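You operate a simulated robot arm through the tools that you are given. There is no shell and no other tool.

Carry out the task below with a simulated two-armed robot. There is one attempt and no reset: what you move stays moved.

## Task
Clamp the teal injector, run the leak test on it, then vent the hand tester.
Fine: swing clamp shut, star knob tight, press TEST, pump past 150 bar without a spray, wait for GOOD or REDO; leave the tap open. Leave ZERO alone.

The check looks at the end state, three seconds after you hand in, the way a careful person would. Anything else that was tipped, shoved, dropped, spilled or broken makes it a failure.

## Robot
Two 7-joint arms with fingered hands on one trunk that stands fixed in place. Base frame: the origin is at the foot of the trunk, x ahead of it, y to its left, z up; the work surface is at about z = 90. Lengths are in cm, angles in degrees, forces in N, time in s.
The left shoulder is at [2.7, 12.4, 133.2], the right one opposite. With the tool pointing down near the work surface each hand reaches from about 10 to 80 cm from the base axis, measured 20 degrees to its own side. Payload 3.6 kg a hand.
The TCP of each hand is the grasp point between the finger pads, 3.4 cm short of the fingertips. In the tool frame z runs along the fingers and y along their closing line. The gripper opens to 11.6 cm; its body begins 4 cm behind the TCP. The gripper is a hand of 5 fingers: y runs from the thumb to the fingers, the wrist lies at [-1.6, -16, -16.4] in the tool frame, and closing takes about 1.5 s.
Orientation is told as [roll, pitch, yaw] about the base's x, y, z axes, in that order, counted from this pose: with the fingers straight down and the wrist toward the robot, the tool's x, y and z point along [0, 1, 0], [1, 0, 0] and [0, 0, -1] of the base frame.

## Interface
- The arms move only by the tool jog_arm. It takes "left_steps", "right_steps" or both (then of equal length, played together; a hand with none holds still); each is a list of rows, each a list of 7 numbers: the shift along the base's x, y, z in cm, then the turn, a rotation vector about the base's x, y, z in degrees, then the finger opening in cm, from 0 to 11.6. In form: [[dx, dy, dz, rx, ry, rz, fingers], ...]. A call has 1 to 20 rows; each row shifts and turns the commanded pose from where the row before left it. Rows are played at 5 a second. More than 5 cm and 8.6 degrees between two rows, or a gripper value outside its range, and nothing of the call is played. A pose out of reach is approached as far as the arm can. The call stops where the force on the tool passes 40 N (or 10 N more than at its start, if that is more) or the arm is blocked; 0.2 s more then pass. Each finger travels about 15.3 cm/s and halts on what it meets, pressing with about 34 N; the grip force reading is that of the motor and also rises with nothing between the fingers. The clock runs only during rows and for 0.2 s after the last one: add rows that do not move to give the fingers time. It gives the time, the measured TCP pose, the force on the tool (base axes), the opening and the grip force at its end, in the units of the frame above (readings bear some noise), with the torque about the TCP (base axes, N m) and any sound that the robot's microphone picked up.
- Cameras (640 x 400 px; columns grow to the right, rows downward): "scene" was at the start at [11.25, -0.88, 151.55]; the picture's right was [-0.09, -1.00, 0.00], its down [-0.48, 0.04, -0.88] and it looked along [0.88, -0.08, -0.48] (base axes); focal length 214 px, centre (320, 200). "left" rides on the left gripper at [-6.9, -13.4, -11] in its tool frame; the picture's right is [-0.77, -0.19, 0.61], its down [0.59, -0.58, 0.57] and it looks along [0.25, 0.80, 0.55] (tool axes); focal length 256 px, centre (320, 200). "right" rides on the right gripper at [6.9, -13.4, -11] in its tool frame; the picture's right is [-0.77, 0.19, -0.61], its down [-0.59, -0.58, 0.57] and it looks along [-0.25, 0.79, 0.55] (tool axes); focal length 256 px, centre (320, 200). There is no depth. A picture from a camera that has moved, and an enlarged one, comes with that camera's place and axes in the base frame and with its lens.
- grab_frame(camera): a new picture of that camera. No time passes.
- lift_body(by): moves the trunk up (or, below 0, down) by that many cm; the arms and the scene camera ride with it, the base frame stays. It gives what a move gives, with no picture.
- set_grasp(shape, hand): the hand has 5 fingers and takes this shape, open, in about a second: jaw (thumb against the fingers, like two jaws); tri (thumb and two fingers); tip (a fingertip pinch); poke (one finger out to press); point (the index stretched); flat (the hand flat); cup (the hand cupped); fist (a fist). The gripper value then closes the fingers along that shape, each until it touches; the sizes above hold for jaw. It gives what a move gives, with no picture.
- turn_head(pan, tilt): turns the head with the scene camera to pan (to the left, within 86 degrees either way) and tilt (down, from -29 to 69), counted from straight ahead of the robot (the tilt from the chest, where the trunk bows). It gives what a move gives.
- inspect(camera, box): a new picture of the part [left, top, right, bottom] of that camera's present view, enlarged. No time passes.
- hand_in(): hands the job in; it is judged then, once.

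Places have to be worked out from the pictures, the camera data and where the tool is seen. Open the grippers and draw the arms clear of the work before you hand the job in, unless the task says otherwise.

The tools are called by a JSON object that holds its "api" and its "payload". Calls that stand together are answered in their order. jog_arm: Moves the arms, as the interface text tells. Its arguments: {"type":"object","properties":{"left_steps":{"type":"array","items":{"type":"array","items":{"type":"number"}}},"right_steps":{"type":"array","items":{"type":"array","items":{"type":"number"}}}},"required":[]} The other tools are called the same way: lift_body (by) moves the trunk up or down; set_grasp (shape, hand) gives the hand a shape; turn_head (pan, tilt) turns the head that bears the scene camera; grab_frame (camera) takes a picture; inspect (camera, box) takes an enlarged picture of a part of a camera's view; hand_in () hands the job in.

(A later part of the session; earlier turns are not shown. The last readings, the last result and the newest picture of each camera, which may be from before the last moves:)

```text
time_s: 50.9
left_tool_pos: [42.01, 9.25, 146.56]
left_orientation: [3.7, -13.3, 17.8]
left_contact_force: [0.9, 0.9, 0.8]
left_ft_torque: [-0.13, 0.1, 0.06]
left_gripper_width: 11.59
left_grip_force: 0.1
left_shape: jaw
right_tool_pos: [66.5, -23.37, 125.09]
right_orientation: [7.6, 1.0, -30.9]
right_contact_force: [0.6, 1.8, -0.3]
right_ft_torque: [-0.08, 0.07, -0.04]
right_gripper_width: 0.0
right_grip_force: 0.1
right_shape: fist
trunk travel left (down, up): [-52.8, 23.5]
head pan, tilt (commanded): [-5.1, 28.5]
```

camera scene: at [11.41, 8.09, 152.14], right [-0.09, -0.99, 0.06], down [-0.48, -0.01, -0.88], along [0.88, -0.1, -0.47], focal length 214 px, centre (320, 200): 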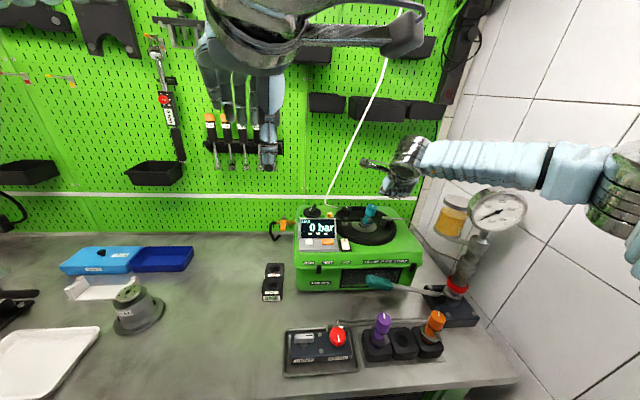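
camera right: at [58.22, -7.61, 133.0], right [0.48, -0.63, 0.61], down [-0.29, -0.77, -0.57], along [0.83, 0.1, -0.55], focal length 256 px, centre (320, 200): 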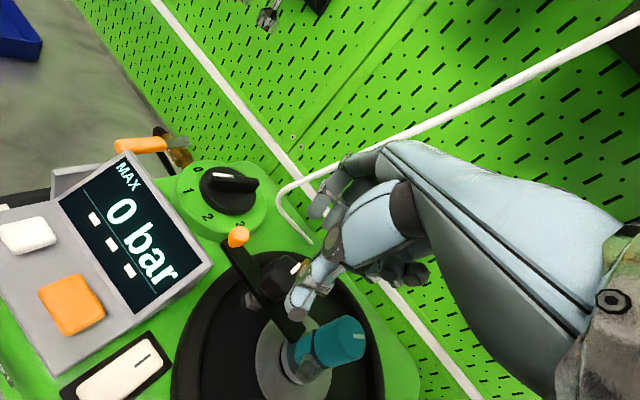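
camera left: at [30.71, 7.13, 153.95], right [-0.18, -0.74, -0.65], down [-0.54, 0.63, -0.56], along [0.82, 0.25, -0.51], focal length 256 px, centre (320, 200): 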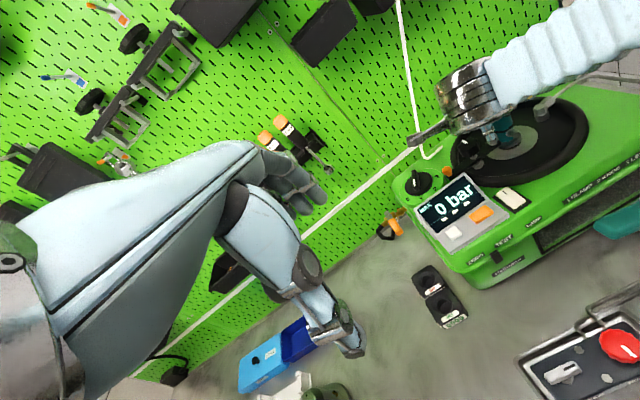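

The hand met something with 44 N near y=-30, possibly the pump's reservoir. I'll check the whole scene.

{"api": "grab_frame", "payload": {"camera": "scene"}}

{"api": "grab_frame", "payload": {"camera": "right"}}

{"api": "grab_frame", "payload": {"camera": "left"}}

```text
taken
camera scene: at [11.32, 4.01, 152.01], right [-0.09, -1.0, 0.03], down [-0.48, 0.01, -0.88], along [0.88, -0.09, -0.48], focal length 214 px, centre (320, 200)
```

scene: 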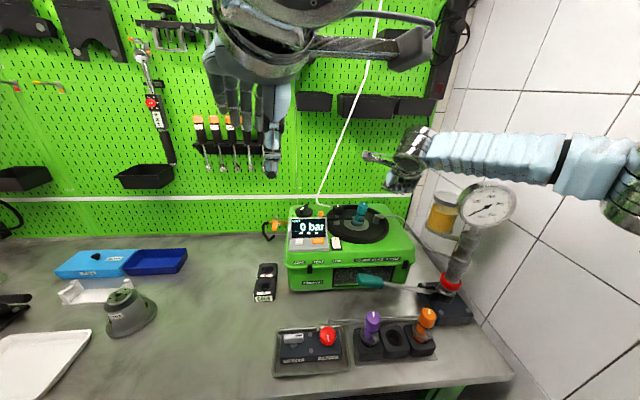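

```text
taken
camera right: at [57.83, -11.92, 137.14], right [-0.27, -0.82, 0.5], down [-0.77, -0.13, -0.63], along [0.59, -0.55, -0.6], focal length 256 px, centre (320, 200)
```

right: 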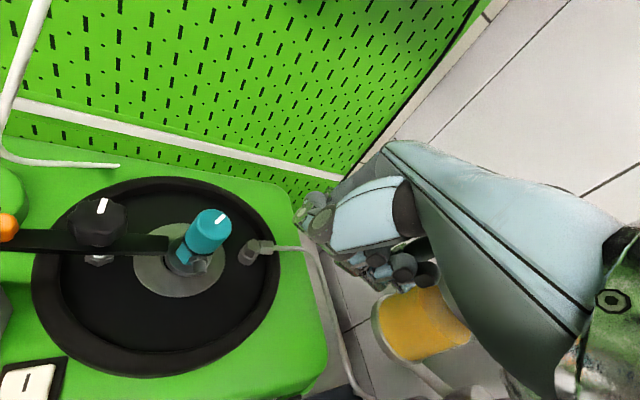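

```text
taken
camera left: at [29.67, -2.7, 153.65], right [0.19, -0.7, -0.69], down [-0.61, 0.46, -0.64], along [0.77, 0.54, -0.34], focal length 256 px, centre (320, 200)
```

left: 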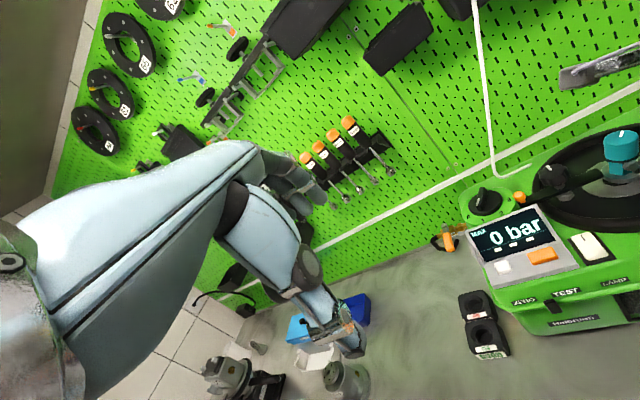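

The pump still stands where it was. I'll let more time pass without arm commands and track the amplitude over several samples.

{"api": "turn_head", "payload": {"pan": -5.1, "tilt": 28.5}}

{"api": "turn_head", "payload": {"pan": -5.1, "tilt": 28.5}}

{"api": "turn_head", "payload": {"pan": -5.1, "tilt": 28.5}}

{"api": "turn_head", "payload": {"pan": -5.1, "tilt": 28.5}}

{"api": "grab_frame", "payload": {"camera": "scene"}}

```text
time_s: 51.5
left_tool_pos: [42.02, 2.56, 146.64]
left_orientation: [6.6, -14.2, 16.3]
left_contact_force: [0.2, 0.5, -1.4]
left_ft_torque: [0.03, -0.05, -0.03]
left_gripper_width: 11.61
left_grip_force: 0.0
left_shape: jaw
right_tool_pos: [66.34, -28.95, 123.94]
right_orientation: [9.6, 2.2, -31.5]
right_contact_force: [0.4, -1.0, 0.0]
right_ft_torque: [0.03, 0.02, -0.02]
right_gripper_width: 0.0
right_grip_force: 0.2
right_shape: fist
trunk travel left (down, up): [-52.8, 23.5]
head pan, tilt (commanded): [-5.1, 28.5]
```

```text
time_s: 52.1
left_tool_pos: [41.92, 6.47, 146.59]
left_orientation: [4.8, -13.9, 17.3]
left_contact_force: [0.8, -0.6, 0.2]
left_ft_torque: [-0.01, -0.01, 0.02]
left_gripper_width: 11.6
left_grip_force: 0.0
left_shape: jaw
right_tool_pos: [66.32, -25.86, 124.64]
right_orientation: [8.5, 1.3, -31.4]
right_contact_force: [0.5, 1.4, 0.4]
right_ft_torque: [0.01, -0.01, 0.03]
right_gripper_width: 0.02
right_grip_force: 0.1
right_shape: fist
trunk travel left (down, up): [-52.8, 23.5]
head pan, tilt (commanded): [-5.1, 28.5]
```

```text
time_s: 52.7
left_tool_pos: [41.81, 5.76, 146.4]
left_orientation: [5.5, -13.9, 17.1]
left_contact_force: [0.2, -0.7, 0.6]
left_ft_torque: [0.01, 0.0, 0.03]
left_gripper_width: 11.59
left_grip_force: 0.1
left_shape: jaw
right_tool_pos: [66.32, -26.2, 124.28]
right_orientation: [8.7, 1.5, -31.2]
right_contact_force: [-0.7, -0.2, -0.5]
right_ft_torque: [0.03, 0.01, -0.01]
right_gripper_width: 0.0
right_grip_force: 0.0
right_shape: fist
trunk travel left (down, up): [-52.8, 23.5]
head pan, tilt (commanded): [-5.1, 28.5]
```

```text
time_s: 53.3
left_tool_pos: [41.93, 2.64, 146.6]
left_orientation: [6.4, -14.2, 16.4]
left_contact_force: [-0.6, -1.5, 0.7]
left_ft_torque: [0.09, -0.11, 0.0]
left_gripper_width: 11.62
left_grip_force: 0.1
left_shape: jaw
right_tool_pos: [66.15, -29.33, 123.77]
right_orientation: [9.8, 2.3, -31.8]
right_contact_force: [-0.1, 2.2, -0.7]
right_ft_torque: [0.28, -0.18, 0.18]
right_gripper_width: 0.02
right_grip_force: 0.0
right_shape: fist
trunk travel left (down, up): [-52.8, 23.5]
head pan, tilt (commanded): [-5.1, 28.5]
```

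```text
taken
camera scene: at [11.23, -2.31, 151.82], right [-0.09, -1.0, -0.01], down [-0.48, 0.05, -0.88], along [0.87, -0.08, -0.48], focal length 214 px, centre (320, 200)
```

scene: 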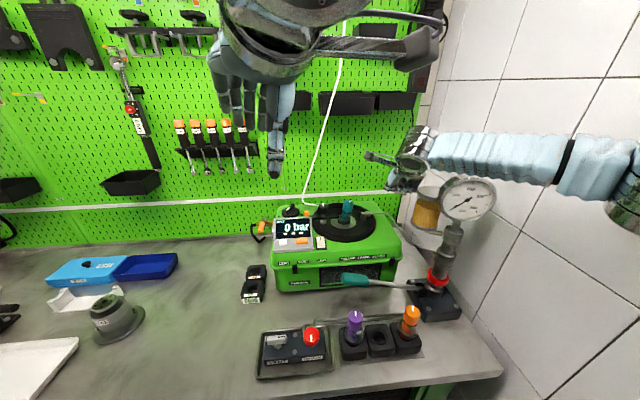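

The sway is down to about ±2 cm. I'll wait a bit longer for it to stop.

{"api": "turn_head", "payload": {"pan": -5.1, "tilt": 28.5}}

{"api": "turn_head", "payload": {"pan": -5.1, "tilt": 28.5}}

{"api": "turn_head", "payload": {"pan": -5.1, "tilt": 28.5}}

{"api": "turn_head", "payload": {"pan": -5.1, "tilt": 28.5}}

{"api": "turn_head", "payload": {"pan": -5.1, "tilt": 28.5}}

```text
time_s: 53.9
left_tool_pos: [41.97, 8.57, 146.38]
left_orientation: [4.2, -13.5, 17.5]
left_contact_force: [0.3, 1.5, 1.1]
left_ft_torque: [-0.07, 0.06, 0.05]
left_gripper_width: 11.58
left_grip_force: 0.1
left_shape: jaw
right_tool_pos: [66.43, -23.5, 124.86]
right_orientation: [7.8, 1.0, -30.7]
right_contact_force: [-0.1, 2.4, 0.6]
right_ft_torque: [-0.1, 0.04, -0.03]
right_gripper_width: 0.0
right_grip_force: 0.0
right_shape: fist
trunk travel left (down, up): [-52.8, 23.5]
head pan, tilt (commanded): [-5.1, 28.5]
```

```text
time_s: 54.5
left_tool_pos: [42.02, 2.21, 146.95]
left_orientation: [6.7, -14.2, 16.6]
left_contact_force: [0.2, 0.5, -0.9]
left_ft_torque: [0.0, -0.06, -0.06]
left_gripper_width: 11.61
left_grip_force: 0.1
left_shape: jaw
right_tool_pos: [66.32, -29.29, 123.87]
right_orientation: [9.9, 2.3, -31.4]
right_contact_force: [-1.4, -1.1, 0.4]
right_ft_torque: [0.08, 0.0, 0.02]
right_gripper_width: 0.0
right_grip_force: 0.1
right_shape: fist
trunk travel left (down, up): [-52.8, 23.5]
head pan, tilt (commanded): [-5.1, 28.5]
```

```text
time_s: 55.1
left_tool_pos: [42.0, 7.67, 146.63]
left_orientation: [4.5, -13.6, 17.4]
left_contact_force: [0.4, 0.1, 0.8]
left_ft_torque: [-0.02, 0.04, 0.05]
left_gripper_width: 11.58
left_grip_force: 0.1
left_shape: jaw
right_tool_pos: [66.36, -24.78, 125.0]
right_orientation: [8.2, 1.4, -31.1]
right_contact_force: [1.2, 2.5, -0.3]
right_ft_torque: [-0.08, 0.04, -0.02]
right_gripper_width: 0.02
right_grip_force: 0.0
right_shape: fist
trunk travel left (down, up): [-52.8, 23.5]
head pan, tilt (commanded): [-5.1, 28.5]
```

```text
time_s: 55.7
left_tool_pos: [41.87, 4.88, 146.6]
left_orientation: [5.7, -14.0, 17.0]
left_contact_force: [-0.6, -0.4, -1.0]
left_ft_torque: [0.0, -0.03, 0.0]
left_gripper_width: 11.61
left_grip_force: 0.0
left_shape: jaw
right_tool_pos: [66.32, -26.99, 124.24]
right_orientation: [9.1, 1.7, -31.2]
right_contact_force: [-0.1, -1.1, 0.5]
right_ft_torque: [-0.01, 0.02, -0.04]
right_gripper_width: 0.01
right_grip_force: 0.0
right_shape: fist
trunk travel left (down, up): [-52.8, 23.5]
head pan, tilt (commanded): [-5.1, 28.5]
```

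```text
time_s: 56.3
left_tool_pos: [41.97, 3.45, 146.71]
left_orientation: [6.1, -14.2, 16.6]
left_contact_force: [-1.0, -1.8, -0.5]
left_ft_torque: [0.12, -0.07, 0.04]
left_gripper_width: 11.61
left_grip_force: 0.1
left_shape: jaw
right_tool_pos: [66.16, -28.66, 123.96]
right_orientation: [9.5, 2.1, -31.6]
right_contact_force: [-0.4, -2.0, -1.2]
right_ft_torque: [0.08, -0.03, 0.07]
right_gripper_width: 0.0
right_grip_force: 0.0
right_shape: fist
trunk travel left (down, up): [-52.8, 23.5]
head pan, tilt (commanded): [-5.1, 28.5]
```

The sway has shrunk to about ±3 cm. I'll try slow, small rows drawing the right hand back, up and away from the reservoir.

{"api": "jog_arm", "payload": {"right_steps": [[-0.8, 0.4, 0.8, 0, 0, 0, 0], [-0.8, 0.4, 0.8, 0, 0, 0, 0], [-0.8, 0.4, 0.8, 0, 0, 0, 0], [-0.8, 0.4, 0.8, 0, 0, 0, 0], [-0.8, 0.4, 0.8, 0, 0, 0, 0], [-0.8, 0.4, 0.8, 0, 0, 0, 0]]}}

```text
time_s: 57.7
left_tool_pos: [41.84, 4.18, 146.74]
left_orientation: [6.1, -14.2, 16.9]
left_contact_force: [-0.4, -0.8, 1.1]
left_ft_torque: [0.02, -0.05, -0.01]
left_gripper_width: 11.57
left_grip_force: 0.1
left_shape: jaw
right_tool_pos: [61.45, -25.13, 129.23]
right_orientation: [9.3, 1.8, -31.1]
right_contact_force: [-0.2, -0.5, 0.2]
right_ft_torque: [0.01, -0.03, -0.04]
right_gripper_width: 0.0
right_grip_force: 0.0
right_shape: fist
trunk travel left (down, up): [-52.8, 23.5]
head pan, tilt (commanded): [-5.1, 28.5]
```

That worked without a block. I'll keep retracting slowly while taking out the leftover roll and yaw.

{"api": "jog_arm", "payload": {"right_steps": [[-1.2, 0.3, 1.2, -0.8, -0.2, 3, 0], [-1.2, 0.3, 1.2, -0.8, -0.2, 3, 0], [-1.2, 0.3, 1.2, -0.8, -0.2, 3, 0], [-1.2, 0.3, 1.2, -0.8, -0.2, 3, 0], [-1.2, 0.3, 1.2, -0.8, -0.2, 3, 0], [-1.2, 0.3, 1.2, -0.8, -0.2, 3, 0], [-1.2, 0.3, 1.2, -0.8, -0.2, 3, 0], [-1.2, 0.3, 1.2, -0.8, -0.2, 3, 0], [-1.2, 0.3, 1.2, -0.8, -0.2, 3, 0], [-1.2, 0.3, 1.2, -0.8, -0.2, 3, 0]]}}

{"api": "grab_frame", "payload": {"camera": "scene"}}

```text
time_s: 59.1
left_tool_pos: [41.38, 12.5, 145.62]
left_orientation: [3.0, -13.4, 18.4]
left_contact_force: [-0.3, 0.4, -0.8]
left_ft_torque: [-0.05, -0.02, 0.0]
left_gripper_width: 11.59
left_grip_force: 0.0
left_shape: jaw
right_tool_pos: [54.68, -15.59, 136.68]
right_orientation: [2.5, -2.2, -14.0]
right_contact_force: [-0.3, 2.4, -2.4]
right_ft_torque: [-0.13, -0.09, -0.03]
right_gripper_width: 0.0
right_grip_force: 0.0
right_shape: fist
trunk travel left (down, up): [-52.8, 23.5]
head pan, tilt (commanded): [-5.1, 28.5]
stopped in row 6 (left hand): the arm was blocked; the commanded pose is now the measured one
```

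```text
taken
camera scene: at [11.12, -0.26, 151.79], right [-0.08, -1.0, 0.0], down [-0.48, 0.04, -0.88], along [0.88, -0.08, -0.48], focal length 214 px, centre (320, 200)
```

scene: 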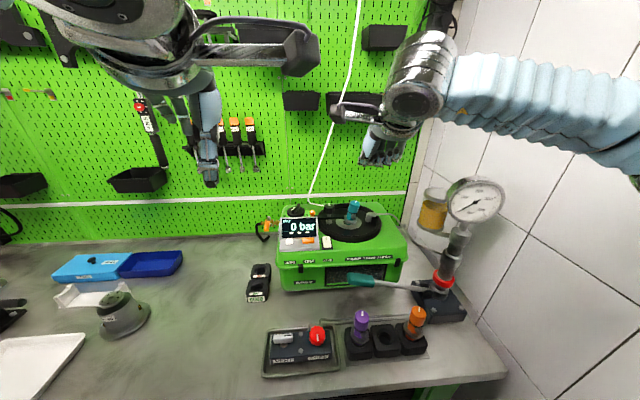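

The right hand is clear at [54.7, -15.6, 136.7]. I'll let the sway die down again before the next move.

{"api": "turn_head", "payload": {"pan": -5.1, "tilt": 28.5}}

{"api": "turn_head", "payload": {"pan": -5.1, "tilt": 28.5}}

{"api": "turn_head", "payload": {"pan": -5.1, "tilt": 28.5}}

{"api": "turn_head", "payload": {"pan": -5.1, "tilt": 28.5}}

{"api": "inspect", "payload": {"camera": "scene", "box": [300, 180, 400, 246]}}

```text
time_s: 59.7
left_tool_pos: [41.68, 4.71, 146.26]
left_orientation: [6.0, -14.3, 16.6]
left_contact_force: [-0.6, -1.3, -0.8]
left_ft_torque: [0.09, -0.09, -0.01]
left_gripper_width: 11.61
left_grip_force: 0.0
left_shape: jaw
right_tool_pos: [54.57, -23.21, 135.39]
right_orientation: [5.2, -1.2, -15.1]
right_contact_force: [-0.5, -3.8, -2.4]
right_ft_torque: [0.19, -0.08, 0.05]
right_gripper_width: 0.0
right_grip_force: 0.0
right_shape: fist
trunk travel left (down, up): [-52.8, 23.5]
head pan, tilt (commanded): [-5.1, 28.5]
```

```text
time_s: 60.3
left_tool_pos: [41.88, 13.72, 145.5]
left_orientation: [2.5, -12.9, 18.3]
left_contact_force: [0.8, 2.7, 0.8]
left_ft_torque: [-0.17, 0.15, 0.08]
left_gripper_width: 11.6
left_grip_force: 0.1
left_shape: jaw
right_tool_pos: [54.84, -14.52, 136.73]
right_orientation: [2.0, -2.3, -14.2]
right_contact_force: [-0.6, 3.5, -1.2]
right_ft_torque: [-0.19, -0.05, -0.07]
right_gripper_width: 0.0
right_grip_force: 0.1
right_shape: fist
trunk travel left (down, up): [-52.8, 23.5]
head pan, tilt (commanded): [-5.1, 28.5]
```

```text
time_s: 60.9
left_tool_pos: [41.77, 4.08, 146.38]
left_orientation: [6.2, -14.3, 16.6]
left_contact_force: [-1.8, -1.8, -0.9]
left_ft_torque: [-0.02, -0.11, -0.11]
left_gripper_width: 11.61
left_grip_force: 0.0
left_shape: jaw
right_tool_pos: [54.81, -23.97, 135.4]
right_orientation: [5.5, -1.0, -15.3]
right_contact_force: [-0.6, -2.6, -1.1]
right_ft_torque: [0.15, -0.03, 0.01]
right_gripper_width: 0.01
right_grip_force: 0.1
right_shape: fist
trunk travel left (down, up): [-52.8, 23.5]
head pan, tilt (commanded): [-5.1, 28.5]
```

```text
time_s: 61.5
left_tool_pos: [41.75, 14.06, 145.72]
left_orientation: [2.3, -12.9, 18.4]
left_contact_force: [0.0, 1.3, 1.6]
left_ft_torque: [0.01, 0.12, 0.05]
left_gripper_width: 11.63
left_grip_force: 0.1
left_shape: jaw
right_tool_pos: [54.94, -14.28, 136.99]
right_orientation: [2.0, -2.4, -14.3]
right_contact_force: [0.8, 0.7, 1.1]
right_ft_torque: [-0.07, 0.08, 0.0]
right_gripper_width: 0.04
right_grip_force: 0.1
right_shape: fist
trunk travel left (down, up): [-52.8, 23.5]
head pan, tilt (commanded): [-5.1, 28.5]
```

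```text
6.06 times, centred on (350, 213) of scene
camera zoom: at [11.36, 3.06, 151.96], right [-0.08, -1.0, 0.03], down [-0.48, 0.02, -0.88], along [0.88, -0.08, -0.48], focal length 1300 px, centre (138, 121)
```

zoom: 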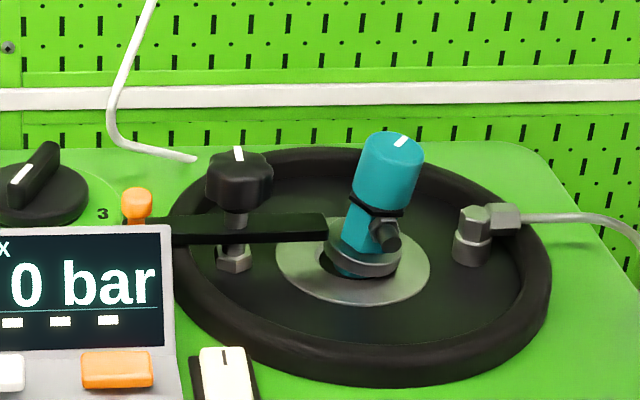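

The period is about 1.2 s, and my 0.6 s head calls may be feeding it. I'll try a longer hold with still arm rows instead.

{"api": "jog_arm", "payload": {"right_steps": [[0, 0, 0, 0, 0, 0, 0], [0, 0, 0, 0, 0, 0, 0], [0, 0, 0, 0, 0, 0, 0], [0, 0, 0, 0, 0, 0, 0], [0, 0, 0, 0, 0, 0, 0], [0, 0, 0, 0, 0, 0, 0], [0, 0, 0, 0, 0, 0, 0], [0, 0, 0, 0, 0, 0, 0], [0, 0, 0, 0, 0, 0, 0], [0, 0, 0, 0, 0, 0, 0], [0, 0, 0, 0, 0, 0, 0], [0, 0, 0, 0, 0, 0, 0], [0, 0, 0, 0, 0, 0, 0], [0, 0, 0, 0, 0, 0, 0], [0, 0, 0, 0, 0, 0, 0], [0, 0, 0, 0, 0, 0, 0]]}}

```text
time_s: 62.1
left_tool_pos: [40.9, 0.51, 146.39]
left_orientation: [7.5, -15.2, 15.6]
left_contact_force: [-5.0, -3.5, -3.2]
left_ft_torque: [0.25, -0.49, -0.11]
left_gripper_width: 11.6
left_grip_force: 0.0
left_shape: jaw
right_tool_pos: [53.81, -27.41, 134.91]
right_orientation: [6.5, -1.0, -16.4]
right_contact_force: [-1.6, -3.6, -2.8]
right_ft_torque: [0.2, -0.13, 0.05]
right_gripper_width: 0.0
right_grip_force: 0.0
right_shape: fist
trunk travel left (down, up): [-52.8, 23.5]
head pan, tilt (commanded): [-5.1, 28.5]
stopped in row 2 (left hand): the arm was blocked; the commanded pose is now the measured one
```

The command was reset at a swing extreme, which may have cancelled much of the motion. I'll sample twice to check.

{"api": "turn_head", "payload": {"pan": -5.1, "tilt": 28.5}}

{"api": "turn_head", "payload": {"pan": -5.1, "tilt": 28.5}}

{"api": "turn_head", "payload": {"pan": -5.1, "tilt": 28.5}}

```text
time_s: 62.7
left_tool_pos: [41.33, 4.26, 146.21]
left_orientation: [6.0, -14.6, 16.9]
left_contact_force: [0.0, -0.5, -0.8]
left_ft_torque: [0.07, -0.04, 0.05]
left_gripper_width: 11.59
left_grip_force: 0.2
left_shape: jaw
right_tool_pos: [54.16, -23.49, 135.68]
right_orientation: [5.3, -1.6, -15.1]
right_contact_force: [-1.4, -0.5, -0.7]
right_ft_torque: [0.05, -0.04, 0.02]
right_gripper_width: 0.0
right_grip_force: 0.1
right_shape: fist
trunk travel left (down, up): [-52.8, 23.5]
head pan, tilt (commanded): [-5.1, 28.5]
```

```text
time_s: 63.3
left_tool_pos: [41.48, 7.24, 146.07]
left_orientation: [4.9, -14.2, 17.8]
left_contact_force: [-0.1, 0.5, 0.1]
left_ft_torque: [-0.09, 0.03, -0.01]
left_gripper_width: 11.61
left_grip_force: 0.1
left_shape: jaw
right_tool_pos: [54.53, -20.66, 135.95]
right_orientation: [4.4, -1.9, -14.4]
right_contact_force: [0.3, 2.0, -0.5]
right_ft_torque: [-0.11, 0.04, -0.04]
right_gripper_width: 0.0
right_grip_force: 0.1
right_shape: fist
trunk travel left (down, up): [-52.8, 23.5]
head pan, tilt (commanded): [-5.1, 28.5]
```

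```text
time_s: 63.9
left_tool_pos: [41.55, 4.58, 146.19]
left_orientation: [6.1, -14.6, 17.2]
left_contact_force: [-0.3, -0.2, 0.1]
left_ft_torque: [0.0, -0.03, 0.0]
left_gripper_width: 11.58
left_grip_force: 0.1
left_shape: jaw
right_tool_pos: [54.62, -23.24, 135.5]
right_orientation: [5.2, -1.5, -14.8]
right_contact_force: [-0.9, 0.0, 0.1]
right_ft_torque: [0.04, 0.0, -0.02]
right_gripper_width: 0.0
right_grip_force: 0.0
right_shape: fist
trunk travel left (down, up): [-52.8, 23.5]
head pan, tilt (commanded): [-5.1, 28.5]
```

Down to about ±1.5 cm. I'll try a longer hold now.

{"api": "jog_arm", "payload": {"right_steps": [[0, 0, 0, 0, 0, 0, 0], [0, 0, 0, 0, 0, 0, 0], [0, 0, 0, 0, 0, 0, 0], [0, 0, 0, 0, 0, 0, 0], [0, 0, 0, 0, 0, 0, 0], [0, 0, 0, 0, 0, 0, 0], [0, 0, 0, 0, 0, 0, 0], [0, 0, 0, 0, 0, 0, 0], [0, 0, 0, 0, 0, 0, 0], [0, 0, 0, 0, 0, 0, 0], [0, 0, 0, 0, 0, 0, 0], [0, 0, 0, 0, 0, 0, 0], [0, 0, 0, 0, 0, 0, 0], [0, 0, 0, 0, 0, 0, 0], [0, 0, 0, 0, 0, 0, 0], [0, 0, 0, 0, 0, 0, 0], [0, 0, 0, 0, 0, 0, 0], [0, 0, 0, 0, 0, 0, 0]]}}

{"api": "jog_arm", "payload": {"right_steps": [[0, 0, 0, 0, 0, 0, 0], [0, 0, 0, 0, 0, 0, 0]]}}

{"api": "jog_arm", "payload": {"right_steps": [[0, 0, 0, 0, 0, 0, 0], [0, 0, 0, 0, 0, 0, 0]]}}

```text
time_s: 67.7
left_tool_pos: [41.47, 5.06, 146.03]
left_orientation: [5.8, -14.5, 17.3]
left_contact_force: [0.0, 0.4, 1.2]
left_ft_torque: [0.0, 0.02, 0.01]
left_gripper_width: 11.61
left_grip_force: 0.1
left_shape: jaw
right_tool_pos: [54.59, -22.93, 135.62]
right_orientation: [5.2, -1.5, -14.8]
right_contact_force: [-1.0, -0.1, -0.1]
right_ft_torque: [-0.01, 0.0, -0.05]
right_gripper_width: 0.0
right_grip_force: 0.0
right_shape: fist
trunk travel left (down, up): [-52.8, 23.5]
head pan, tilt (commanded): [-5.1, 28.5]
```

```text
time_s: 68.3
left_tool_pos: [41.59, 5.04, 146.09]
left_orientation: [5.8, -14.5, 17.3]
left_contact_force: [-0.6, 0.4, -0.4]
left_ft_torque: [0.01, 0.0, 0.01]
left_gripper_width: 11.6
left_grip_force: 0.1
left_shape: jaw
right_tool_pos: [54.68, -22.88, 135.53]
right_orientation: [5.0, -1.5, -14.9]
right_contact_force: [0.4, -0.1, -0.1]
right_ft_torque: [0.03, 0.0, -0.02]
right_gripper_width: 0.01
right_grip_force: 0.1
right_shape: fist
trunk travel left (down, up): [-52.8, 23.5]
head pan, tilt (commanded): [-5.1, 28.5]
```

```text
time_s: 68.9
left_tool_pos: [41.54, 5.01, 146.15]
left_orientation: [5.8, -14.5, 17.3]
left_contact_force: [0.2, -0.4, 0.9]
left_ft_torque: [0.0, 0.0, 0.0]
left_gripper_width: 11.6
left_grip_force: 0.2
left_shape: jaw
right_tool_pos: [54.67, -22.88, 135.59]
right_orientation: [5.1, -1.5, -14.9]
right_contact_force: [-0.4, -0.2, 0.4]
right_ft_torque: [0.0, 0.02, 0.03]
right_gripper_width: 0.03
right_grip_force: 0.1
right_shape: fist
trunk travel left (down, up): [-52.8, 23.5]
head pan, tilt (commanded): [-5.1, 28.5]
```

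Everything is still now. I'll survey the bench for damage: clamp, injector, pump, and the rest.

{"api": "grab_frame", "payload": {"camera": "scene"}}

{"api": "inspect", "payload": {"camera": "scene", "box": [310, 185, 390, 240]}}

{"api": "inspect", "payload": {"camera": "right", "box": [0, 60, 320, 340]}}

{"api": "inspect", "payload": {"camera": "scene", "box": [380, 160, 520, 330]}}

```text
taken
camera scene: at [11.22, -0.8, 151.8], right [-0.09, -1.0, 0.0], down [-0.48, 0.04, -0.88], along [0.88, -0.08, -0.48], focal length 214 px, centre (320, 200)
```

scene: 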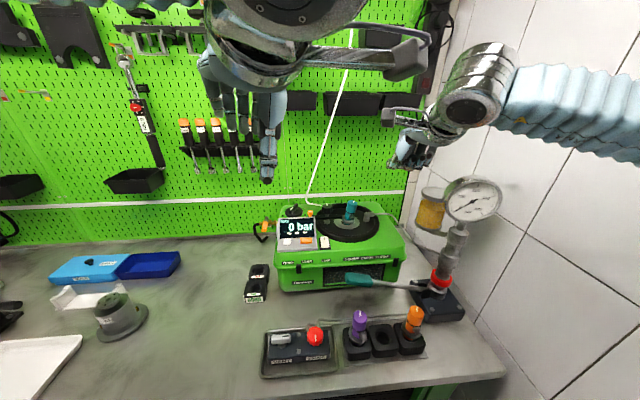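

```text
7.27 times, centred on (350, 212) of scene
camera zoom: at [11.22, -0.8, 151.8], right [-0.09, -1.0, 0.0], down [-0.48, 0.04, -0.88], along [0.88, -0.08, -0.48], focal length 1560 px, centre (102, 109)
```

zoom: 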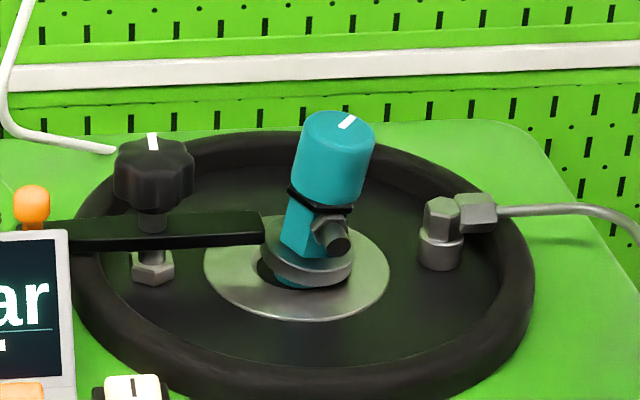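

```text
1.43 times, centred on (160, 200) of right
camera zoom: at [42.76, -13.63, 146.79], right [-0.04, -0.84, 0.55], down [-0.68, -0.38, -0.63], along [0.73, -0.4, -0.55], focal length 366 px, centre (549, 200)
```

zoom: 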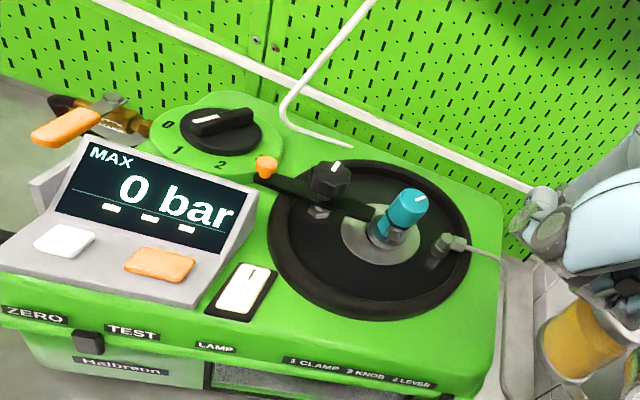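

```text
2.35 times, centred on (450, 245) of scene
camera zoom: at [11.22, -0.8, 151.8], right [-0.09, -1.0, 0.0], down [-0.48, 0.04, -0.88], along [0.88, -0.08, -0.48], focal length 505 px, centre (14, 94)
```

zoom: 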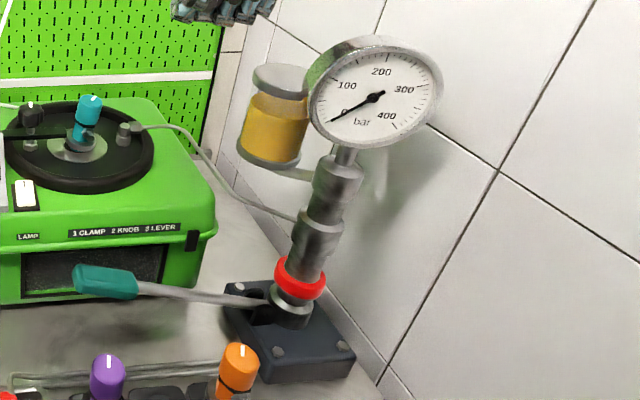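

Only the injector has suffered: it leans roughly 14° in its seat, while the pump, tray and other injectors are untouched. I'll slowly bring both arms back to their neutral orientations first.

{"api": "jog_arm", "payload": {"left_steps": [[0.6, 1.2, -0.3, -0.6, 1.45, -1.75, 11.6], [0.6, 1.2, -0.3, -0.6, 1.45, -1.75, 11.6], [0.6, 1.2, -0.3, -0.6, 1.45, -1.75, 11.6], [0.6, 1.2, -0.3, -0.6, 1.45, -1.75, 11.6], [0.6, 1.2, -0.3, -0.6, 1.45, -1.75, 11.6], [0.6, 1.2, -0.3, -0.6, 1.45, -1.75, 11.6], [0.6, 1.2, -0.3, -0.6, 1.45, -1.75, 11.6], [0.6, 1.2, -0.3, -0.6, 1.45, -1.75, 11.6], [0.4, 1.2, -0.3, -0.6, 1.45, -1.75, 11.6], [0.2, 0.6, -0.3, -0.4, 1.45, -1.5, 11.6]], "right_steps": [[-0.8, 0, 0.6, -0.5, 0.15, 1.5, 0], [-0.8, 0, 0.6, -0.5, 0.15, 1.5, 0], [-0.8, 0, 0.6, -0.5, 0.15, 1.5, 0], [-0.8, 0, 0.6, -0.5, 0.15, 1.5, 0], [-0.8, 0, 0.6, -0.5, 0.15, 1.5, 0], [-0.8, 0, 0.6, -0.5, 0.15, 1.5, 0], [-0.8, 0, 0.6, -0.5, 0.15, 1.5, 0], [-0.8, 0, 0.6, -0.5, 0.15, 1.5, 0], [-0.8, 0, 0.6, -0.5, 0.15, 1.5, 0], [-0.8, 0, 0.6, -0.5, 0.15, 1.4, 0]]}}

{"api": "grab_frame", "payload": {"camera": "scene"}}

{"api": "grab_frame", "payload": {"camera": "left"}}

{"api": "grab_frame", "payload": {"camera": "right"}}

```text
time_s: 71.1
left_tool_pos: [47.04, 16.6, 143.03]
left_orientation: [2.3, 0.6, 0.2]
left_contact_force: [0.2, 0.0, 0.4]
left_ft_torque: [0.02, 0.01, 0.03]
left_gripper_width: 11.58
left_grip_force: 0.0
left_shape: jaw
right_tool_pos: [46.51, -22.72, 141.45]
right_orientation: [-0.1, -0.6, 0.1]
right_contact_force: [1.0, 0.1, 0.3]
right_ft_torque: [0.0, 0.01, 0.0]
right_gripper_width: 0.0
right_grip_force: 0.1
right_shape: fist
trunk travel left (down, up): [-52.8, 23.5]
head pan, tilt (commanded): [-5.1, 28.5]
```

```text
taken
camera scene: at [11.2, -0.77, 151.81], right [-0.09, -1.0, 0.0], down [-0.48, 0.04, -0.88], along [0.88, -0.08, -0.48], focal length 214 px, centre (320, 200)
```

scene: 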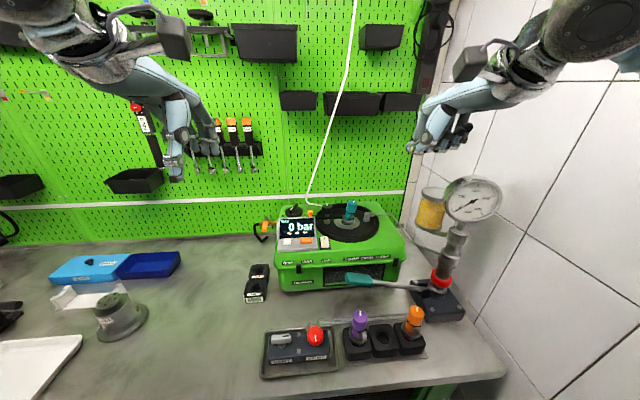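

```text
taken
camera left: at [33.69, 9.11, 153.95], right [-0.19, -0.75, -0.64], down [-0.59, 0.61, -0.53], along [0.79, 0.27, -0.55], focal length 256 px, centre (320, 200)
```

left: 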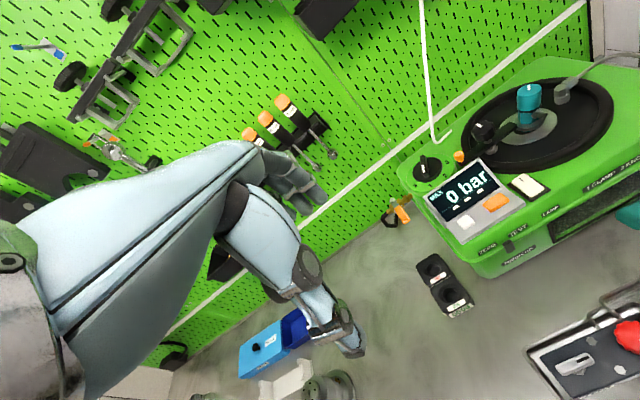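

```text
taken
camera right: at [32.91, -15.95, 152.45], right [0.18, -0.77, 0.61], down [-0.57, -0.59, -0.57], along [0.8, -0.24, -0.54], focal length 256 px, centre (320, 200)
```

right: 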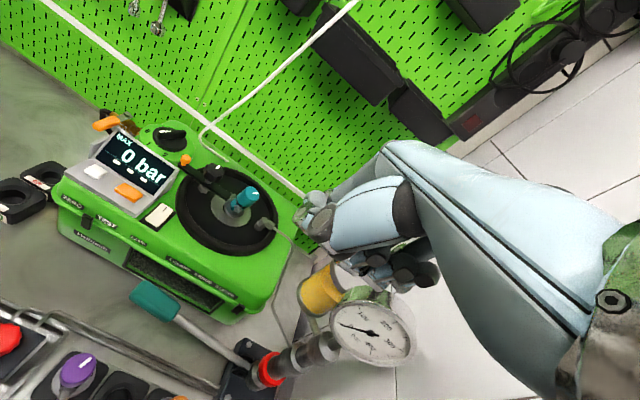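

Both arms are back near neutral and still. I'll zoom in on the injector and clamp from three cameras to judge the lean.

{"api": "inspect", "payload": {"camera": "scene", "box": [322, 190, 378, 232]}}

{"api": "inspect", "payload": {"camera": "left", "box": [450, 70, 590, 180]}}

{"api": "inspect", "payload": {"camera": "right", "box": [160, 140, 290, 260]}}

```text
9.52 times, centred on (350, 211) of scene
camera zoom: at [11.2, -0.77, 151.81], right [-0.09, -1.0, 0.0], down [-0.48, 0.04, -0.88], along [0.88, -0.08, -0.48], focal length 2043 px, centre (34, 95)
```

zoom: 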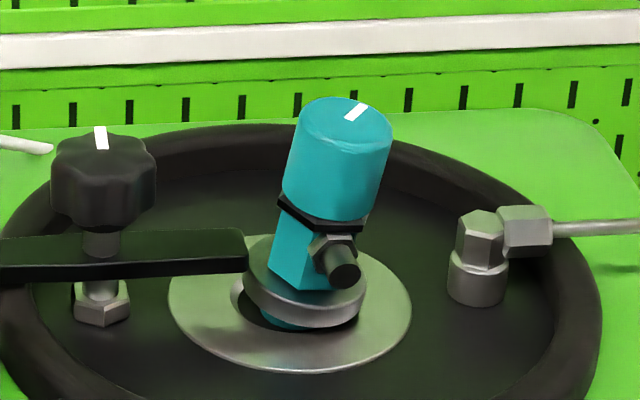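

```text
3.64 times, centred on (520, 125) of left
camera zoom: at [33.69, 9.11, 153.95], right [-0.19, -0.75, -0.64], down [-0.59, 0.61, -0.53], along [0.79, 0.27, -0.55], focal length 931 px, centre (-407, 473)
```

zoom: 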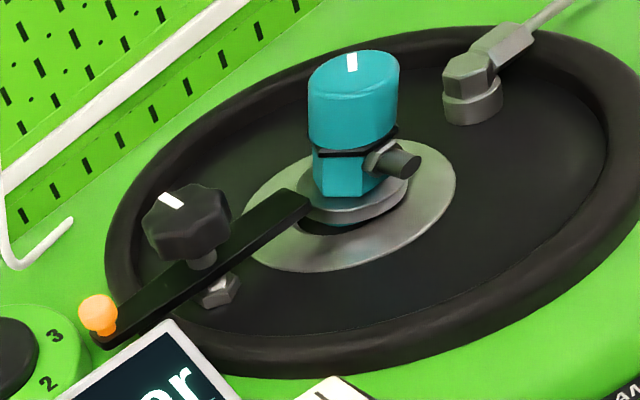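

```text
3.33 times, centred on (225, 200) of right
camera zoom: at [32.91, -15.95, 152.45], right [0.18, -0.77, 0.61], down [-0.57, -0.59, -0.57], along [0.8, -0.24, -0.54], focal length 853 px, centre (637, 200)
```

zoom: 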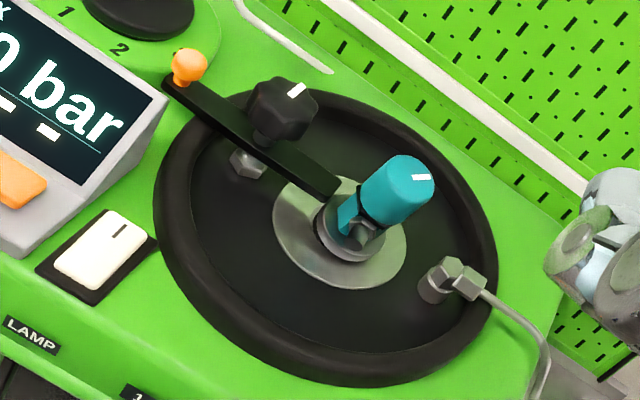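

The injector leans about 10° toward -y in its oversized hole, and the knob is back at its loose start position; earlier it had stopped at about 120° turned. First I'll set the injector upright with the index finger, so I'll switch the right hand to point.

{"api": "set_grasp", "payload": {"shape": "point", "hand": "right"}}

{"api": "jog_arm", "payload": {"right_steps": [[1.5, 0, -1, 0, 4.25, 0, 10.79], [1.5, 0, -1, 0, 4.25, 0, 10.79], [1.5, 0, -1, 0, 4.25, 0, 10.79], [1.5, 0, -1, 0, 4.25, 0, 10.79], [1.8, 0, -1.5, 0, 0, 0, 10.79], [1.8, 0, -1.5, 0, 0, 0, 10.79], [1.8, 0, -1.5, 0, 0, 0, 10.79], [1.8, 0, -1.5, 0, 0, 0, 10.79], [1.8, 0, -1.5, 0, 0, 0, 10.79], [1.8, 0.2, -1.5, 0, 0, 0, 10.79], [1.8, 0.2, -1.2, 0, 0, 0, 10.79], [0.5, 0.2, 0, 0, 0, 0, 10.79], [0, 0, 0, 0, 0, 0, 10.79]]}}

{"api": "inspect", "payload": {"camera": "scene", "box": [310, 150, 410, 236]}}

{"api": "inspect", "payload": {"camera": "left", "box": [440, 50, 620, 180]}}

{"api": "inspect", "payload": {"camera": "right", "box": [180, 100, 420, 300]}}

```text
time_s: 72.0
left_tool_pos: [46.98, 16.37, 143.21]
left_orientation: [2.2, 0.7, 0.4]
left_contact_force: [0.0, -0.3, -0.6]
left_ft_torque: [-0.03, 0.03, 0.01]
left_gripper_width: 11.6
left_grip_force: 0.1
left_shape: jaw
right_tool_pos: [46.61, -22.83, 141.47]
right_orientation: [-0.1, -0.7, 0.1]
right_contact_force: [-0.1, 0.5, 0.2]
right_ft_torque: [0.03, 0.02, 0.01]
right_gripper_width: 10.8
right_grip_force: 0.1
right_shape: point
trunk travel left (down, up): [-52.8, 23.5]
head pan, tilt (commanded): [-5.1, 28.5]
```

```text
time_s: 74.8
left_tool_pos: [47.02, 16.47, 143.18]
left_orientation: [2.3, 0.7, 0.4]
left_contact_force: [0.2, 0.2, -0.2]
left_ft_torque: [0.03, -0.05, 0.03]
left_gripper_width: 11.59
left_grip_force: 0.1
left_shape: jaw
right_tool_pos: [65.69, -22.39, 127.32]
right_orientation: [-0.1, 16.5, 0.2]
right_contact_force: [0.4, -0.6, 0.6]
right_ft_torque: [0.02, -0.01, -0.04]
right_gripper_width: 10.79
right_grip_force: 0.1
right_shape: point
trunk travel left (down, up): [-52.8, 23.5]
head pan, tilt (commanded): [-5.1, 28.5]
```

```text
4.65 times, centred on (360, 193) of scene
camera zoom: at [11.24, -0.78, 151.8], right [-0.09, -1.0, 0.0], down [-0.48, 0.04, -0.88], along [0.88, -0.08, -0.48], focal length 998 px, centre (134, 233)
```

zoom: 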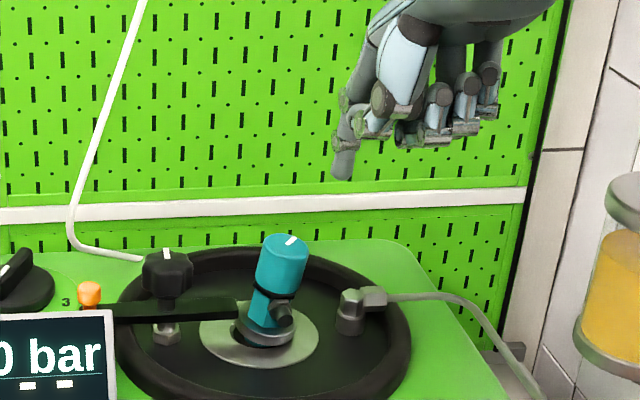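

```text
3.08 times, centred on (530, 115) of left
camera zoom: at [33.74, 9.07, 153.93], right [-0.19, -0.75, -0.64], down [-0.59, 0.61, -0.53], along [0.79, 0.27, -0.55], focal length 788 px, centre (-326, 462)
```

zoom: 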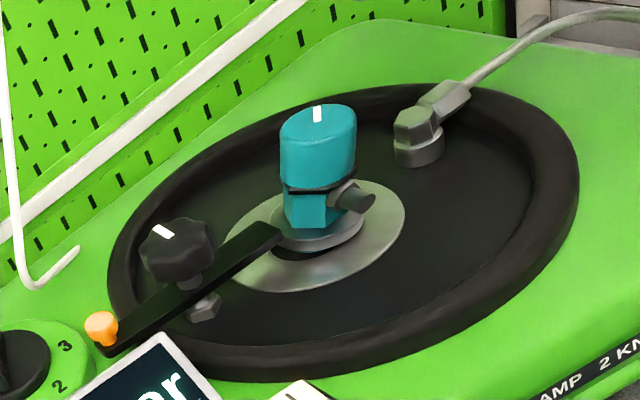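

```text
2.00 times, centred on (300, 200) of right
camera zoom: at [55.87, -15.38, 141.71], right [0.35, -0.77, 0.53], down [-0.71, -0.59, -0.38], along [0.61, -0.25, -0.76], focal length 512 px, centre (360, 200)
```

zoom: 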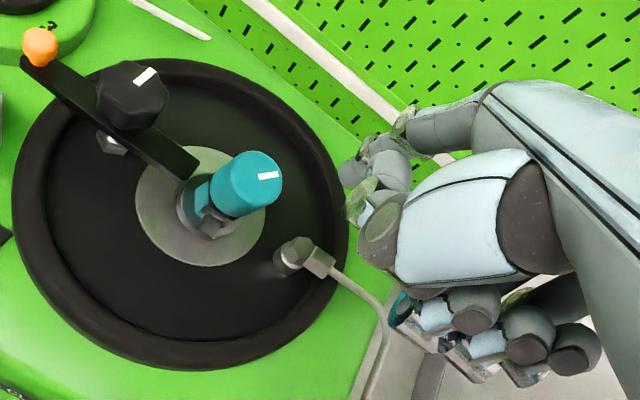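

Both cameras agree the cap top is at [72.35, -17.15, 117] against [73.8, -16.0] when upright, so it leans toward the robot and to the right. I'll bring the fingertip in front-right of the cap, above the side port.

{"api": "jog_arm", "payload": {"right_steps": [[-1.3, 0.3, 0, 0, 0, 0, 10.79], [-1.3, 0.4, -1, 0, 0, 0, 10.79], [-1.1, 0.4, -1.5, 0, 0, 0, 10.79], [0, 0, -1.5, 0, 0, 0, 10.79], [0, 0, -1.5, 0, 0, 0, 10.79], [0, 0, -1.5, 0, 0, 0, 10.79], [0, 0, -0.8, 0, 0, 0, 10.79], [0, 0, 0, 0, 0, 0, 10.79]]}}

{"api": "inspect", "payload": {"camera": "scene", "box": [320, 175, 390, 235]}}

{"api": "inspect", "payload": {"camera": "left", "box": [470, 60, 590, 160]}}

{"api": "inspect", "payload": {"camera": "right", "box": [200, 100, 420, 280]}}

```text
time_s: 76.6
left_tool_pos: [47.0, 16.53, 143.14]
left_orientation: [2.4, 0.7, 0.4]
left_contact_force: [0.3, 0.1, 0.6]
left_ft_torque: [0.06, 0.02, -0.03]
left_gripper_width: 11.59
left_grip_force: 0.1
left_shape: jaw
right_tool_pos: [61.97, -21.02, 119.52]
right_orientation: [0.0, 16.3, 0.2]
right_contact_force: [-1.0, -0.4, -0.5]
right_ft_torque: [-0.01, -0.02, 0.01]
right_gripper_width: 10.81
right_grip_force: 0.1
right_shape: point
trunk travel left (down, up): [-52.8, 23.5]
head pan, tilt (commanded): [-5.1, 28.5]
```

```text
6.67 times, centred on (355, 205) of scene
camera zoom: at [11.23, -0.77, 151.81], right [-0.09, -1.0, 0.0], down [-0.48, 0.04, -0.88], along [0.88, -0.08, -0.48], focal length 1430 px, centre (87, 167)
```

zoom: 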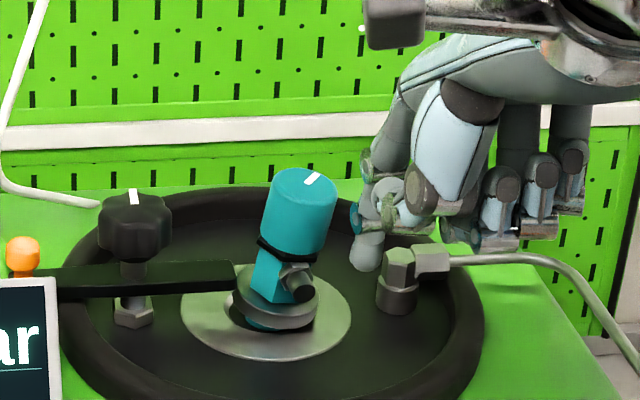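

```text
4.00 times, centred on (530, 110) of left
camera zoom: at [33.72, 9.09, 153.93], right [-0.19, -0.75, -0.64], down [-0.59, 0.61, -0.53], along [0.79, 0.27, -0.55], focal length 1024 px, centre (-520, 560)
```

zoom: 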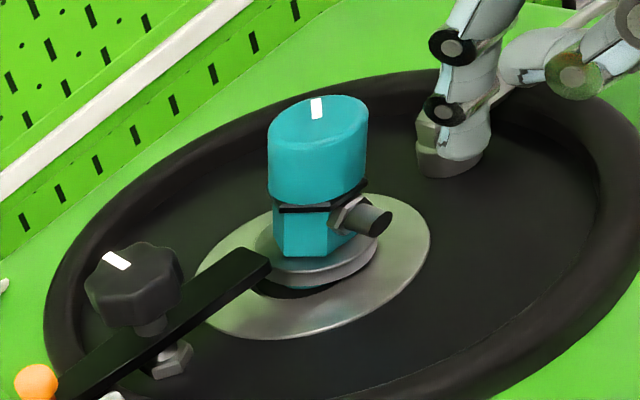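

```text
2.22 times, centred on (310, 190) of right
camera zoom: at [52.1, -14.2, 133.89], right [0.35, -0.77, 0.53], down [-0.71, -0.59, -0.38], along [0.61, -0.24, -0.76], focal length 569 px, centre (342, 222)
```

zoom: 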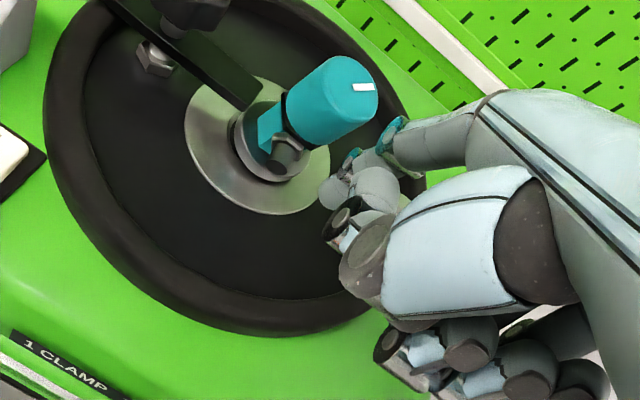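

The fingertip is at [68.5, -19.4, 114.4], front-right of the cap. I'll advance toward it along the opposite of the lean and check at contact.

{"api": "jog_arm", "payload": {"right_steps": [[0.5, 0.3, 0, 0, 0, 0, 10.79], [0.5, 0.3, 0, 0, 0, 0, 10.79], [0.5, 0.3, 0, 0, 0, 0, 10.79], [0.5, 0.25, 0, 0, 0, 0, 10.79], [0, 0, 0, 0, 0, 0, 10.79]]}}

{"api": "inspect", "payload": {"camera": "scene", "box": [325, 180, 381, 230]}}

{"api": "inspect", "payload": {"camera": "left", "box": [480, 60, 580, 145]}}

```text
time_s: 77.8
left_tool_pos: [46.95, 16.37, 143.13]
left_orientation: [2.3, 0.8, 0.4]
left_contact_force: [-0.8, -0.4, 1.0]
left_ft_torque: [0.01, -0.03, -0.02]
left_gripper_width: 11.58
left_grip_force: 0.1
left_shape: jaw
right_tool_pos: [63.97, -19.87, 119.59]
right_orientation: [0.0, 16.3, 0.2]
right_contact_force: [-0.1, -0.3, -0.5]
right_ft_torque: [0.02, 0.01, 0.01]
right_gripper_width: 10.79
right_grip_force: 0.1
right_shape: point
trunk travel left (down, up): [-52.8, 23.5]
head pan, tilt (commanded): [-5.1, 28.5]
```

```text
8.00 times, centred on (353, 205) of scene
camera zoom: at [11.22, -0.79, 151.81], right [-0.09, -1.0, 0.0], down [-0.48, 0.04, -0.88], along [0.88, -0.08, -0.48], focal length 1716 px, centre (56, 160)
```

zoom: 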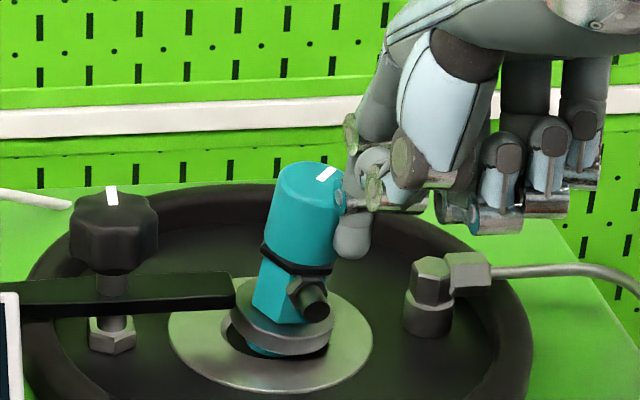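

```text
4.71 times, centred on (530, 102) of left
camera zoom: at [33.71, 9.07, 153.94], right [-0.19, -0.75, -0.64], down [-0.59, 0.61, -0.53], along [0.79, 0.27, -0.55], focal length 1205 px, centre (-668, 659)
```

zoom: 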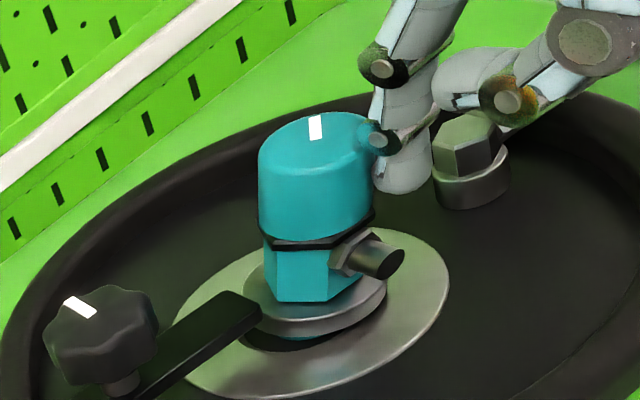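

The finger is right beside the cap. I'll push in small steps and watch the cap come upright.

{"api": "jog_arm", "payload": {"right_steps": [[0.3, 0.2, 0, 0, 0, 0, 10.79], [0.3, 0.2, 0, 0, 0, 0, 10.79], [0.3, 0.2, 0, 0, 0, 0, 10.79], [0, 0, 0, 0, 0, 0, 10.79]]}}

{"api": "inspect", "payload": {"camera": "scene", "box": [325, 180, 381, 230]}}

{"api": "inspect", "payload": {"camera": "left", "box": [480, 60, 580, 145]}}

```text
time_s: 78.8
left_tool_pos: [46.89, 16.49, 143.16]
left_orientation: [2.4, 0.7, 0.4]
left_contact_force: [0.3, 0.8, -0.2]
left_ft_torque: [-0.02, 0.01, 0.01]
left_gripper_width: 11.62
left_grip_force: 0.0
left_shape: jaw
right_tool_pos: [64.9, -19.35, 119.66]
right_orientation: [0.0, 16.4, 0.2]
right_contact_force: [1.0, 0.5, 0.1]
right_ft_torque: [-0.02, -0.03, 0.04]
right_gripper_width: 10.79
right_grip_force: 0.1
right_shape: point
trunk travel left (down, up): [-52.8, 23.5]
head pan, tilt (commanded): [-5.1, 28.5]
```

```text
8.00 times, centred on (353, 205) of scene
camera zoom: at [11.22, -0.79, 151.8], right [-0.09, -1.0, 0.0], down [-0.48, 0.04, -0.88], along [0.88, -0.08, -0.48], focal length 1716 px, centre (56, 160)
```

zoom: 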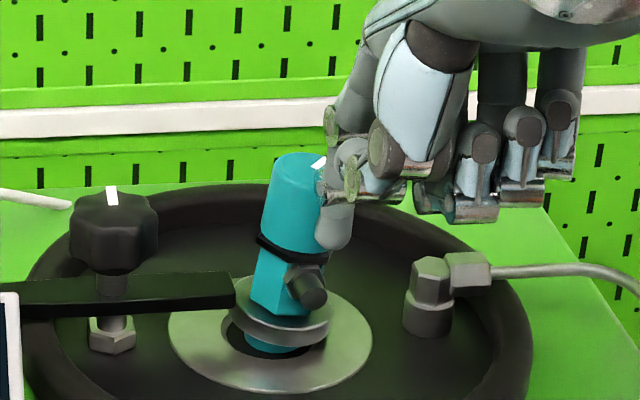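

```text
4.71 times, centred on (530, 102) of left
camera zoom: at [33.72, 9.07, 153.94], right [-0.19, -0.75, -0.64], down [-0.59, 0.61, -0.53], along [0.79, 0.27, -0.55], focal length 1205 px, centre (-668, 659)
```

zoom: 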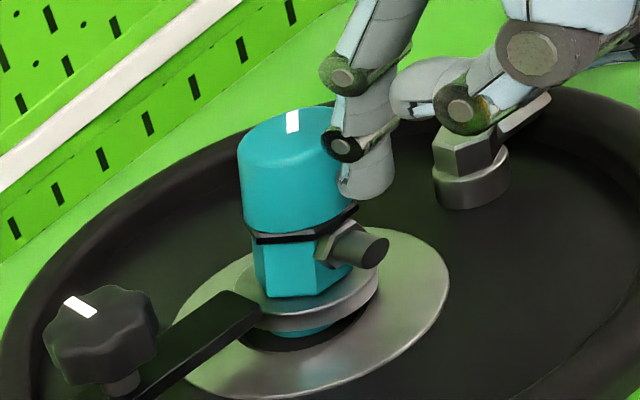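

The cap has come left but now seems to lean away from the robot. I'll check with the right camera.

{"api": "inspect", "payload": {"camera": "right", "box": [200, 80, 400, 260]}}

{"api": "inspect", "payload": {"camera": "scene", "box": [335, 190, 375, 225]}}

```text
2.22 times, centred on (300, 170) of right
camera zoom: at [55.02, -12.5, 133.9], right [0.35, -0.77, 0.53], down [-0.71, -0.59, -0.38], along [0.61, -0.24, -0.76], focal length 569 px, centre (364, 267)
```

zoom: 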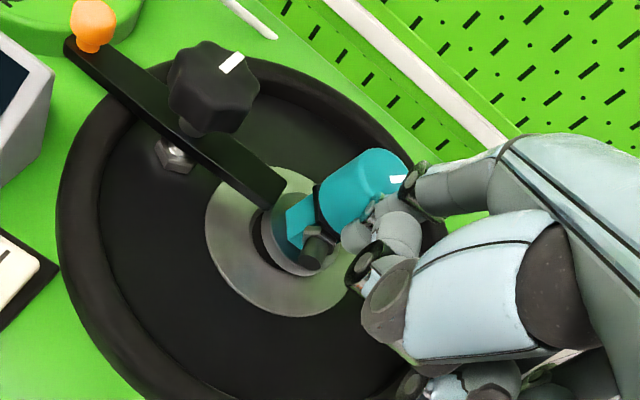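

```text
11.43 times, centred on (355, 208) of scene
camera zoom: at [11.22, -0.79, 151.8], right [-0.09, -1.0, 0.0], down [-0.48, 0.04, -0.88], along [0.88, -0.08, -0.48], focal length 2451 px, centre (-80, 114)
```

zoom: 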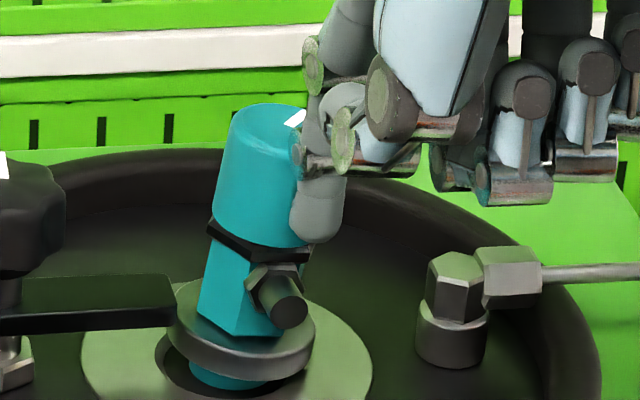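

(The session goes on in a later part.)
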